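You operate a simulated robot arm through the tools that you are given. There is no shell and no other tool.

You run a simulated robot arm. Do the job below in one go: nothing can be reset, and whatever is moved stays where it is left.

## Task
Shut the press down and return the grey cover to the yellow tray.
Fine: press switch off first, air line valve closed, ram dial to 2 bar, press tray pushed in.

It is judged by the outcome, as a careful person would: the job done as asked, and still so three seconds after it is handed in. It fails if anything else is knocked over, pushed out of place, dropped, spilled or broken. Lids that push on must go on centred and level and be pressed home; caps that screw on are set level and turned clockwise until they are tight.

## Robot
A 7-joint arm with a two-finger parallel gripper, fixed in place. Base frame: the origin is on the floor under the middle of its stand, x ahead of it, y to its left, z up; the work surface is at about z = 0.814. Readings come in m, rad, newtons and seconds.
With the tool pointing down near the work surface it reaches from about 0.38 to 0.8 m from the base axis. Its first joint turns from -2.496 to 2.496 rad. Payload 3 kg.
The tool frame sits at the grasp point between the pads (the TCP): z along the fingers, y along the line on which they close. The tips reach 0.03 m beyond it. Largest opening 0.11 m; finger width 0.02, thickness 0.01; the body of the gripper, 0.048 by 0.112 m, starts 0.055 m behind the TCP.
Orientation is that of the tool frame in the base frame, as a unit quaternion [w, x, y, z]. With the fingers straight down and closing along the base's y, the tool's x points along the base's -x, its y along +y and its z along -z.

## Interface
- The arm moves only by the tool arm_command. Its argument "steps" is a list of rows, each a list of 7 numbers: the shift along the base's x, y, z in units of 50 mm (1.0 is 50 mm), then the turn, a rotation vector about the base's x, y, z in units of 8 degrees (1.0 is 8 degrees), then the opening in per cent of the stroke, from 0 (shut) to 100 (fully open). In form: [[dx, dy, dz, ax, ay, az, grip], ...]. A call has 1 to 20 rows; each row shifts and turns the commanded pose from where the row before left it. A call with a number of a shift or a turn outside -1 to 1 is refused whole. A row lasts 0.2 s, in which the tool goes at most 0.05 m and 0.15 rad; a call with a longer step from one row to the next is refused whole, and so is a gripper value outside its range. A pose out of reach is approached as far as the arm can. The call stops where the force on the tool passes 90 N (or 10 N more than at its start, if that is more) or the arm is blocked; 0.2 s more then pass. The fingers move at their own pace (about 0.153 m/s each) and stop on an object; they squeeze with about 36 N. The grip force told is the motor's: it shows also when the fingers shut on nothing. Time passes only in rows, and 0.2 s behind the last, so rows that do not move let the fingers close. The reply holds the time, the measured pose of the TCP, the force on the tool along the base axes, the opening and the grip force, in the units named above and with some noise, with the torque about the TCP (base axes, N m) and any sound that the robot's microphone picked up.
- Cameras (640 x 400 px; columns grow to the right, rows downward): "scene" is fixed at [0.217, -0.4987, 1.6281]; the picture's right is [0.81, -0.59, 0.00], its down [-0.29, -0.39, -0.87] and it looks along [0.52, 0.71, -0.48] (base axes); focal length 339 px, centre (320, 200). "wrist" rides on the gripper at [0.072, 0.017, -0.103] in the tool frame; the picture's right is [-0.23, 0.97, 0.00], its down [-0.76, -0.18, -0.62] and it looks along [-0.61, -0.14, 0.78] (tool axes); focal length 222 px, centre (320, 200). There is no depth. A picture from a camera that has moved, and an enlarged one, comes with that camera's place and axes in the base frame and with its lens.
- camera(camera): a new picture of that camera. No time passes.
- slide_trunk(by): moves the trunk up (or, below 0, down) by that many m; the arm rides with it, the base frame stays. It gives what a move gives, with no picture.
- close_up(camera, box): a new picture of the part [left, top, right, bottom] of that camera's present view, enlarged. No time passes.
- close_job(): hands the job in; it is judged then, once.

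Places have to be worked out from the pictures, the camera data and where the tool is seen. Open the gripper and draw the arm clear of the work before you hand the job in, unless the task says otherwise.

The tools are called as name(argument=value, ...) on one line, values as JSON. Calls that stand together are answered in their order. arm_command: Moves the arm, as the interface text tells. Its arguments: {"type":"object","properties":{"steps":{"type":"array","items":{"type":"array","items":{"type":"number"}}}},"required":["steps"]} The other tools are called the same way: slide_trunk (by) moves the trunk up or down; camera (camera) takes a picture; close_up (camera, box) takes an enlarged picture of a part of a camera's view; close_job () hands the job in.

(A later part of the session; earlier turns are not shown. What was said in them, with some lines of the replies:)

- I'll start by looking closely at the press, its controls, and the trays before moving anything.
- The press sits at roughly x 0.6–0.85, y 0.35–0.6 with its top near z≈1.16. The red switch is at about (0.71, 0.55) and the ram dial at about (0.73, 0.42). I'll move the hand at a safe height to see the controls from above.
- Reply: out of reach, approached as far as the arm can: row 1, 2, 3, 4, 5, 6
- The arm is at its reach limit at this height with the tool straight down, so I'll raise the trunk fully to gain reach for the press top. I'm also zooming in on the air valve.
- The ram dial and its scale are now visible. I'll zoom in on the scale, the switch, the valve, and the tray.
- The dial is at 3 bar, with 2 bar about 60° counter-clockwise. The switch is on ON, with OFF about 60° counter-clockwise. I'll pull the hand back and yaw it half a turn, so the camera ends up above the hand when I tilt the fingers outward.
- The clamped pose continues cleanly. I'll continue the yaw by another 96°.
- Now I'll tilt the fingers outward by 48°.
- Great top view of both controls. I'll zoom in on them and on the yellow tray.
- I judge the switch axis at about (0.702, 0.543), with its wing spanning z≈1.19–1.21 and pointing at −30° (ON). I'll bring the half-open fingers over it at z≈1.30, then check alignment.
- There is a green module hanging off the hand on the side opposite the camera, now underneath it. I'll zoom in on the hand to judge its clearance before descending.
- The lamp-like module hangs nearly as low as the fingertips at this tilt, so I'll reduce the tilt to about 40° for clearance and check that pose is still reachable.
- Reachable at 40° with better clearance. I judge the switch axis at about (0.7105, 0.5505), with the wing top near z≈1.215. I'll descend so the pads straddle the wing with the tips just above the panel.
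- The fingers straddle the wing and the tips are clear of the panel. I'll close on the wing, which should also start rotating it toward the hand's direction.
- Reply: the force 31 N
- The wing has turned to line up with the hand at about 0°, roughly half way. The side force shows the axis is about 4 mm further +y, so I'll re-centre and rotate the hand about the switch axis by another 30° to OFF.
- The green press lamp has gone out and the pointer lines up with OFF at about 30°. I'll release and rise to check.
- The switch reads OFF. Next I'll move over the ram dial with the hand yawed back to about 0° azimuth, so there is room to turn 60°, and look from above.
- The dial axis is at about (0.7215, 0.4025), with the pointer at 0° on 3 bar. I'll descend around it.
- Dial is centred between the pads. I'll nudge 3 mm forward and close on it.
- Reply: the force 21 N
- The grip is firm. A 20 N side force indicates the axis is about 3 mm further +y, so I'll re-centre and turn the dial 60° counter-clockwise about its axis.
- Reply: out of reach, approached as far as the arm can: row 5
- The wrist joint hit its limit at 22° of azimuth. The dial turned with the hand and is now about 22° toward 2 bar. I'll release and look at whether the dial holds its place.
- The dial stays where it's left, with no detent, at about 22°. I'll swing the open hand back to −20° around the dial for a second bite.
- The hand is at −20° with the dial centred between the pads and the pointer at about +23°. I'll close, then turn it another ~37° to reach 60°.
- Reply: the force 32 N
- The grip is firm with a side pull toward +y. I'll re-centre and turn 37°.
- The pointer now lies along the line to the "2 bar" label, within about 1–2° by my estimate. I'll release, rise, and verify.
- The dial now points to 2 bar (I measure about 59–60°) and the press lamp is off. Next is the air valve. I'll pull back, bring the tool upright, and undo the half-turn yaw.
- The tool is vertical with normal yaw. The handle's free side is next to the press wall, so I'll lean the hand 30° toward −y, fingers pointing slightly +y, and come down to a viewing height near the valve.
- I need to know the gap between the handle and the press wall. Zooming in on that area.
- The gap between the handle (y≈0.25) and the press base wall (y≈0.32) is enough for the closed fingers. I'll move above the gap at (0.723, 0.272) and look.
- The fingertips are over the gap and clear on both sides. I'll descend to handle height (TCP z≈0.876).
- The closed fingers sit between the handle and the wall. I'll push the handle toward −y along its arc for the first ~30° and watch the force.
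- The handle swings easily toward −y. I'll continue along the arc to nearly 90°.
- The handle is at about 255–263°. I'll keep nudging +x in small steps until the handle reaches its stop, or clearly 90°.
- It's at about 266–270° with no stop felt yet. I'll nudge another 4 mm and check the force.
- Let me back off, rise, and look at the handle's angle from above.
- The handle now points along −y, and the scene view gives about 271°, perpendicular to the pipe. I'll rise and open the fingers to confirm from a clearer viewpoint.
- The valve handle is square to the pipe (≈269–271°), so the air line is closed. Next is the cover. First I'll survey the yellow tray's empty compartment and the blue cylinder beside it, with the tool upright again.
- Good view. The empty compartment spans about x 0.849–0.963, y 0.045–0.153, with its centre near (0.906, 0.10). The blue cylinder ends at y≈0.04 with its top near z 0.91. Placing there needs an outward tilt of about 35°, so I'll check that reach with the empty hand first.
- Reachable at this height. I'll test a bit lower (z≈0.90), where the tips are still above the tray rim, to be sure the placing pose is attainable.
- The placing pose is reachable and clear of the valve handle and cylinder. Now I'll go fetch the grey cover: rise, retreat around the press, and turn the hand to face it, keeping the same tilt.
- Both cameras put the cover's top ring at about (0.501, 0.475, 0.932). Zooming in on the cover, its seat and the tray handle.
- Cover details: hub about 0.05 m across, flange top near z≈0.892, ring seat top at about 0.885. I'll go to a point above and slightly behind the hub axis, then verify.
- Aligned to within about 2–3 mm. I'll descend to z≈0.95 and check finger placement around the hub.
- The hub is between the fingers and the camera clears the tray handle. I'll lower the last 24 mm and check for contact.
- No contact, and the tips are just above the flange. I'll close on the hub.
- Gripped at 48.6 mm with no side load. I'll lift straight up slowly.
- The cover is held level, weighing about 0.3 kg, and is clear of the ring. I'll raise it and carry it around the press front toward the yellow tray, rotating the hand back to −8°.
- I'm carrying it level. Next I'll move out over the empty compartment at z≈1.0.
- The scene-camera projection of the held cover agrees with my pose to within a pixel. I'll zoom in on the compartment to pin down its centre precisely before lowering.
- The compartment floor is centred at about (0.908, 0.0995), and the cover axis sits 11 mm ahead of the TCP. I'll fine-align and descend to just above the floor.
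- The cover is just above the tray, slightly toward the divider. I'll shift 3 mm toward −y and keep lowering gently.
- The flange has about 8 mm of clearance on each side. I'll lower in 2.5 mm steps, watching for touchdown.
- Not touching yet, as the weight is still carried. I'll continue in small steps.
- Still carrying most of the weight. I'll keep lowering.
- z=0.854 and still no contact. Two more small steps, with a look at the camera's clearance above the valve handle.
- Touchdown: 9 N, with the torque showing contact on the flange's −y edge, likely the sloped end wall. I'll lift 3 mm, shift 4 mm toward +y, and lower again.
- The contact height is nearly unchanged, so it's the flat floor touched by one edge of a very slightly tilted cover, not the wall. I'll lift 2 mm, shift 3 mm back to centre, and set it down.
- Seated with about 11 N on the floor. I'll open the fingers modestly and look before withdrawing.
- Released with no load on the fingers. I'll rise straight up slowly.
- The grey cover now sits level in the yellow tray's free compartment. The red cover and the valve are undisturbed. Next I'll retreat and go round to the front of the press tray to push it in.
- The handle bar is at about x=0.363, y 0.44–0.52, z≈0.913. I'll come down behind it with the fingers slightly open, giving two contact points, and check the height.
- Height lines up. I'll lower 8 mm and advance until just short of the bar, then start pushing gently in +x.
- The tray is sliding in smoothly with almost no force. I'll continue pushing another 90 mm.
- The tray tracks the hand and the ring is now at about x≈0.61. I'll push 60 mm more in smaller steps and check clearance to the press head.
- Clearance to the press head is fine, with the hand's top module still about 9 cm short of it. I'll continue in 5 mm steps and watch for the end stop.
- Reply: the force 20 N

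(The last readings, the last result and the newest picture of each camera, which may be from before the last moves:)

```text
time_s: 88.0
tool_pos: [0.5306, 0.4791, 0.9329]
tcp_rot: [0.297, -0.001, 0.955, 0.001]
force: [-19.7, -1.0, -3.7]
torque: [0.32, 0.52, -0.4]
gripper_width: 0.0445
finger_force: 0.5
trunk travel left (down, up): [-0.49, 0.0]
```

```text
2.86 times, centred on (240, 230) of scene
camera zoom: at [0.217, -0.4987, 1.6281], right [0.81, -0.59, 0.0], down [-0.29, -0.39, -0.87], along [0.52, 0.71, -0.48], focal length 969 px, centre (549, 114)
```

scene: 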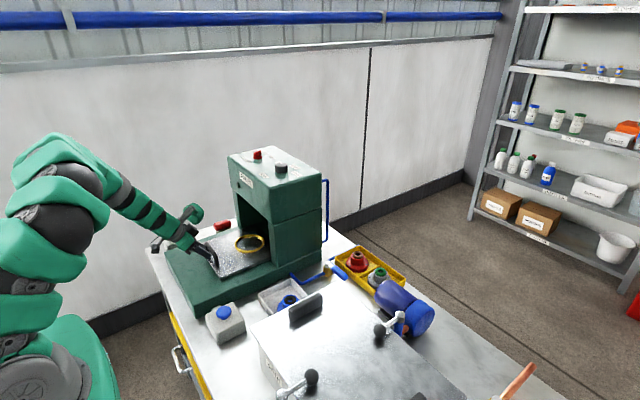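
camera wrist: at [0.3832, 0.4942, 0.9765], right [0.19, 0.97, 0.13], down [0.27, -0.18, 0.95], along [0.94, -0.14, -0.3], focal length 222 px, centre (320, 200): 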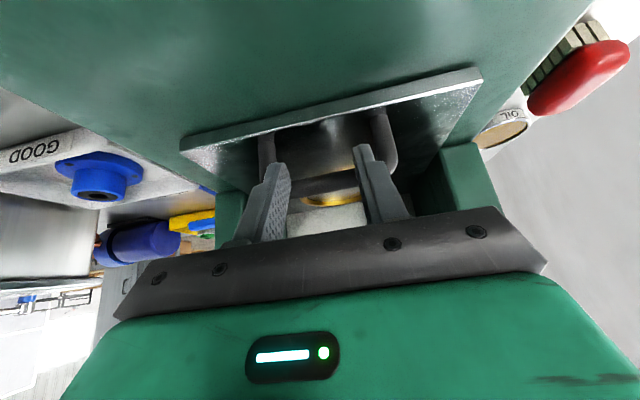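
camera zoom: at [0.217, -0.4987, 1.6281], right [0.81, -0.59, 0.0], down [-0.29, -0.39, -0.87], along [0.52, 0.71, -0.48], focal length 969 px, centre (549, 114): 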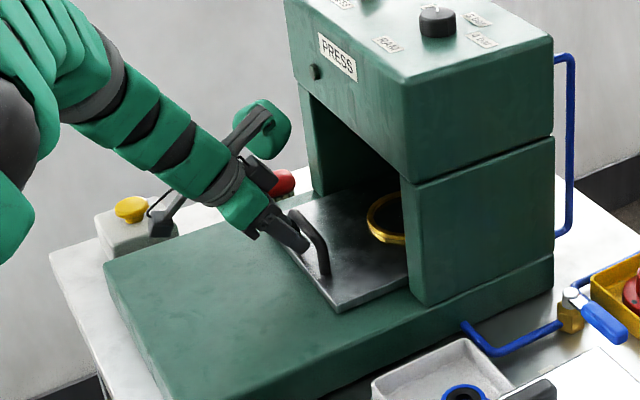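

There is a firm 20 N resistance at about 0.2 m of travel, so the tray has met its end stop. One more small press to make sure it's home, then I'll back off.

arm_command(steps=[[0.06, 0, 0, 0, 0, 0, 40], [0, 0, 0, 0, 0, 0, 40]])

arm_command(steps=[[-0.3, 0, 0, 0, 0, 0, 40], [-0.6, 0, 0, 0, 0, 0, 40], [-0.8, 0, 0.2, 0, 0, 0, 40], [-0.8, 0, 0.5, 0, 0, 0, 40], [-0.7, -0.3, 0.6, 0, 0, 0, 40], [-0.5, -0.6, 0.5, 0, 0, 0, 40], [0, 0, 0, 0, 0, 0, 40]])

camera(camera="scene")

camera(camera="wrist")

close_up(camera="scene", box=[160, 160, 320, 300])

```text
time_s: 88.7
tool_pos: [0.5313, 0.4784, 0.9331]
tcp_rot: [0.296, -0.001, 0.955, 0.001]
force: [-55.9, -2.7, -16.8]
torque: [0.8, 1.5, -1.25]
gripper_width: 0.0453
finger_force: 1.4
trunk travel left (down, up): [-0.49, 0.0]
```

```text
time_s: 90.2
tool_pos: [0.3537, 0.4311, 1.0241]
tcp_rot: [0.298, 0.001, 0.955, 0.001]
force: [-0.7, 0.1, 0.3]
torque: [0.04, 0.01, -0.01]
gripper_width: 0.0442
finger_force: 0.0
trunk travel left (down, up): [-0.49, 0.0]
```

```text
taken
```

scene: 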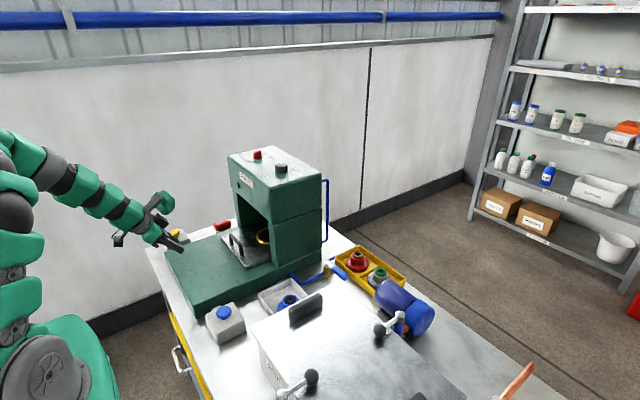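

```text
taken
camera wrist: at [0.2353, 0.4477, 1.0668], right [0.19, 0.97, 0.13], down [0.27, -0.18, 0.95], along [0.94, -0.14, -0.3], focal length 222 px, centre (320, 200)
```

wrist: 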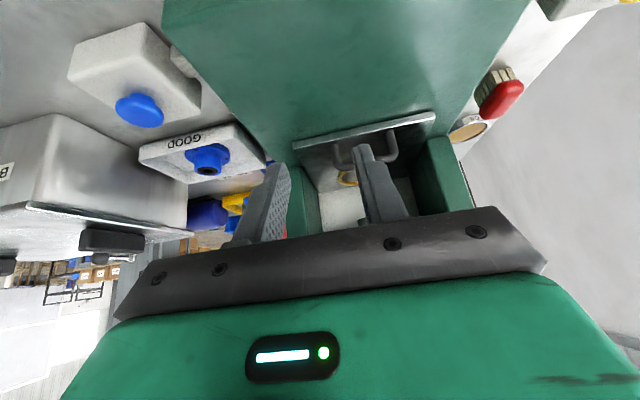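

```text
2.86 times, centred on (240, 230) of scene
camera zoom: at [0.217, -0.4987, 1.6281], right [0.81, -0.59, 0.0], down [-0.29, -0.39, -0.87], along [0.52, 0.71, -0.48], focal length 969 px, centre (549, 114)
```

zoom: 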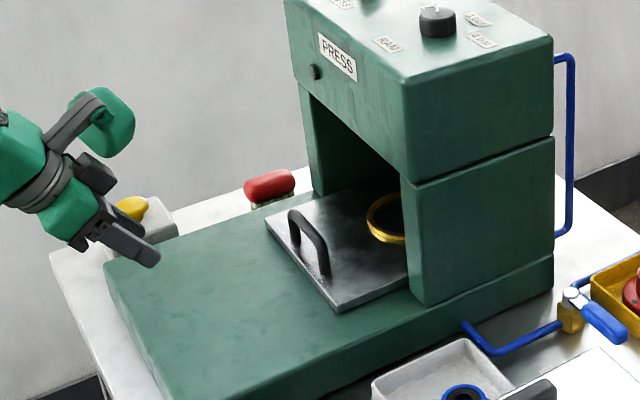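

The tray held firm at 56 N, so it is fully home, and it stays put. I'll do a final check of the switch, dial, valve and cover.

close_up(camera="scene", box=[220, 130, 340, 205])

close_up(camera="scene", box=[280, 230, 420, 317])

close_up(camera="scene", box=[140, 200, 340, 360])

```text
5.33 times, centred on (280, 168) of scene
camera zoom: at [0.217, -0.4987, 1.6281], right [0.81, -0.59, 0.0], down [-0.29, -0.39, -0.87], along [0.52, 0.71, -0.48], focal length 1809 px, centre (533, 373)
```

zoom: 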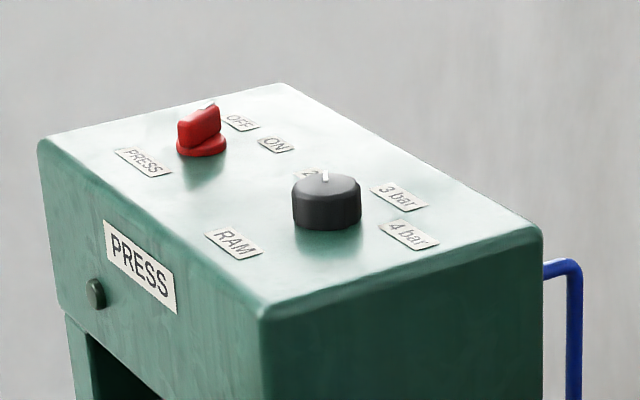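

```text
4.57 times, centred on (350, 274) of scene
camera zoom: at [0.217, -0.4987, 1.6281], right [0.81, -0.59, 0.0], down [-0.29, -0.39, -0.87], along [0.52, 0.71, -0.48], focal length 1551 px, centre (183, -136)
```

zoom: 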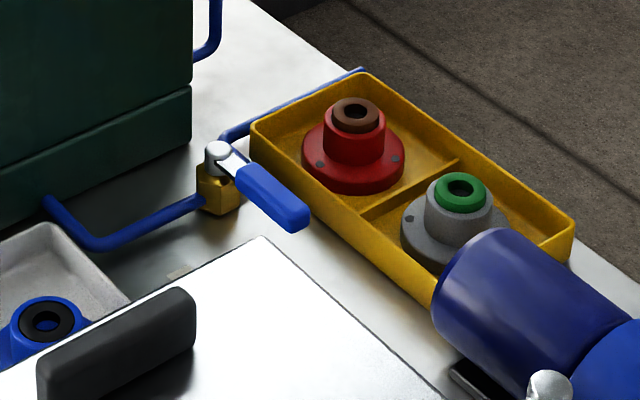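

```text
2.50 times, centred on (240, 280) of scene
camera zoom: at [0.217, -0.4987, 1.6281], right [0.81, -0.59, 0.0], down [-0.29, -0.39, -0.87], along [0.52, 0.71, -0.48], focal length 848 px, centre (520, 0)
```

zoom: 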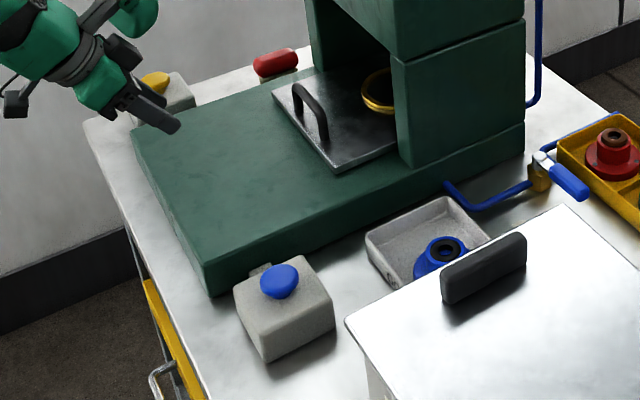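

Everything checks out: switch on OFF with the lamp dark, dial at 2 bar, valve handle across the pipe, grey cover level in the yellow tray, press tray fully in. I'll open the gripper and draw the arm clear.

arm_command(steps=[[-0.1, -0.3, 0.8, 0, 0.9, 0, 100], [0, -0.4, 0.85, 0, 0.9, 0, 100], [0.1, -0.5, 0.8, 0, 0.9, 0, 100], [0.2, -0.5, 0.8, 0, 0.9, 0, 100], [0.2, -0.6, 0.7, 0, 0.7, 0, 100], [0.2, -0.6, 0.7, 0, 0, 0, 100], [0.2, -0.6, 0.6, 0, 0, 0, 100], [0, 0, 0, 0, 0, 0, 100]])

camera(camera="scene")

camera(camera="wrist")

```text
time_s: 92.0
tool_pos: [0.3904, 0.257, 1.2866]
tcp_rot: [0.002, 0.001, 1.0, 0.0]
force: [-0.4, -0.1, 0.4]
torque: [0.03, -0.01, 0.03]
gripper_width: 0.1097
finger_force: 0.0
trunk travel left (down, up): [-0.49, 0.0]
```

```text
taken
```

scene: 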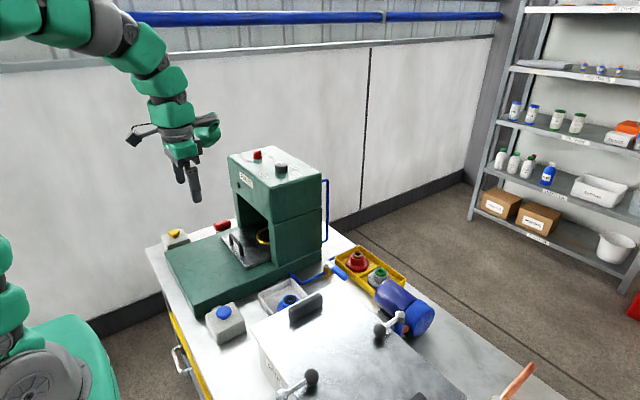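

```text
taken
camera wrist: at [0.3185, 0.2737, 1.3886], right [0.23, 0.97, 0.0], down [0.76, -0.18, 0.63], along [0.61, -0.14, -0.78], focal length 222 px, centre (320, 200)
```

wrist: 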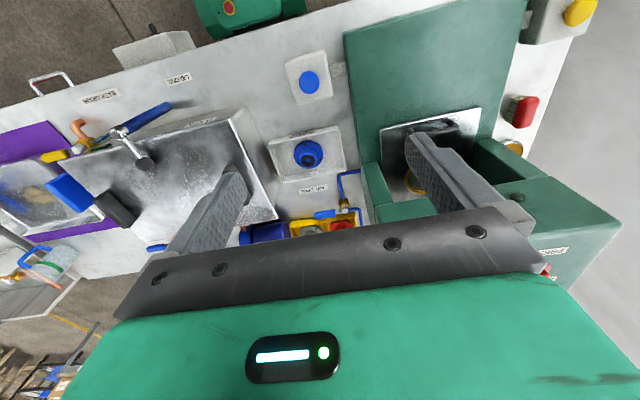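

The arm is clear with the gripper open. One last zoom on the valve handle's angle before handing in.

close_up(camera="wrist", box=[270, 150, 400, 245])

close_up(camera="scene", box=[300, 245, 360, 285])

```text
4.21 times, centred on (335, 198) of wrist
camera zoom: at [0.3185, 0.2737, 1.3886], right [0.23, 0.97, 0.0], down [0.76, -0.18, 0.63], along [0.61, -0.14, -0.78], focal length 935 px, centre (257, 210)
```

zoom: 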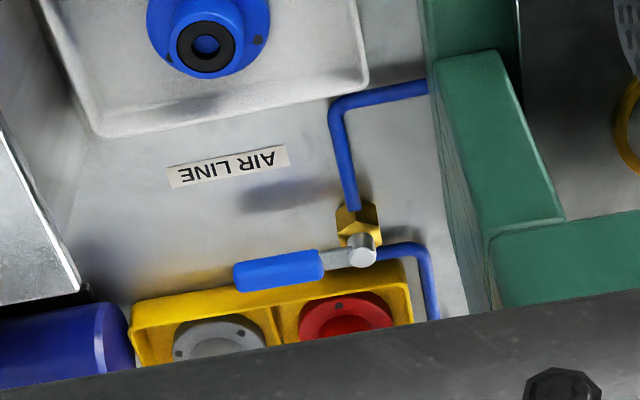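

```text
10.00 times, centred on (330, 265) of scene
camera zoom: at [0.217, -0.4987, 1.6281], right [0.81, -0.59, 0.0], down [-0.29, -0.39, -0.87], along [0.52, 0.71, -0.48], focal length 3392 px, centre (220, -450)
```

zoom: 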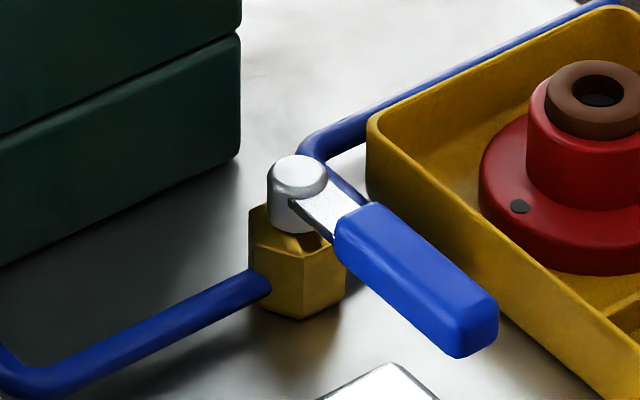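

The valve handle is square across the pipe, parallel to the tray edge and the AIR LINE label. All items are done and nothing else has been disturbed, so I'm handing the job in.

close_job()

```text
The job is handed in.
```

The press is shut down, the grey cover is back in the yellow tray, and the job is handed in. I don't have the judgement back yet.

- **Press switch:** turned to OFF before anything else; the green press lamp went out.
- **Ram dial:** set to 2 bar. It has no click positions, so I set it by eye; the pointer lines up with the label to within about 2°.
- **Air line valve:** closed, with the handle square across the pipe. I felt no end stop, so "closed" is judged from the handle angle, about 90° in the pictures.
- **Grey cover:** sitting level in the empty compartment of the yellow tray, next to the red cover.
- **Press tray:** pushed in to its end stop; it did not move further under about 56 N.

After the switch I set the dial before closing the valve, because only the switch was marked as first. In the final pictures nothing else had been knocked or moved, and the arm is clear with the gripper open.
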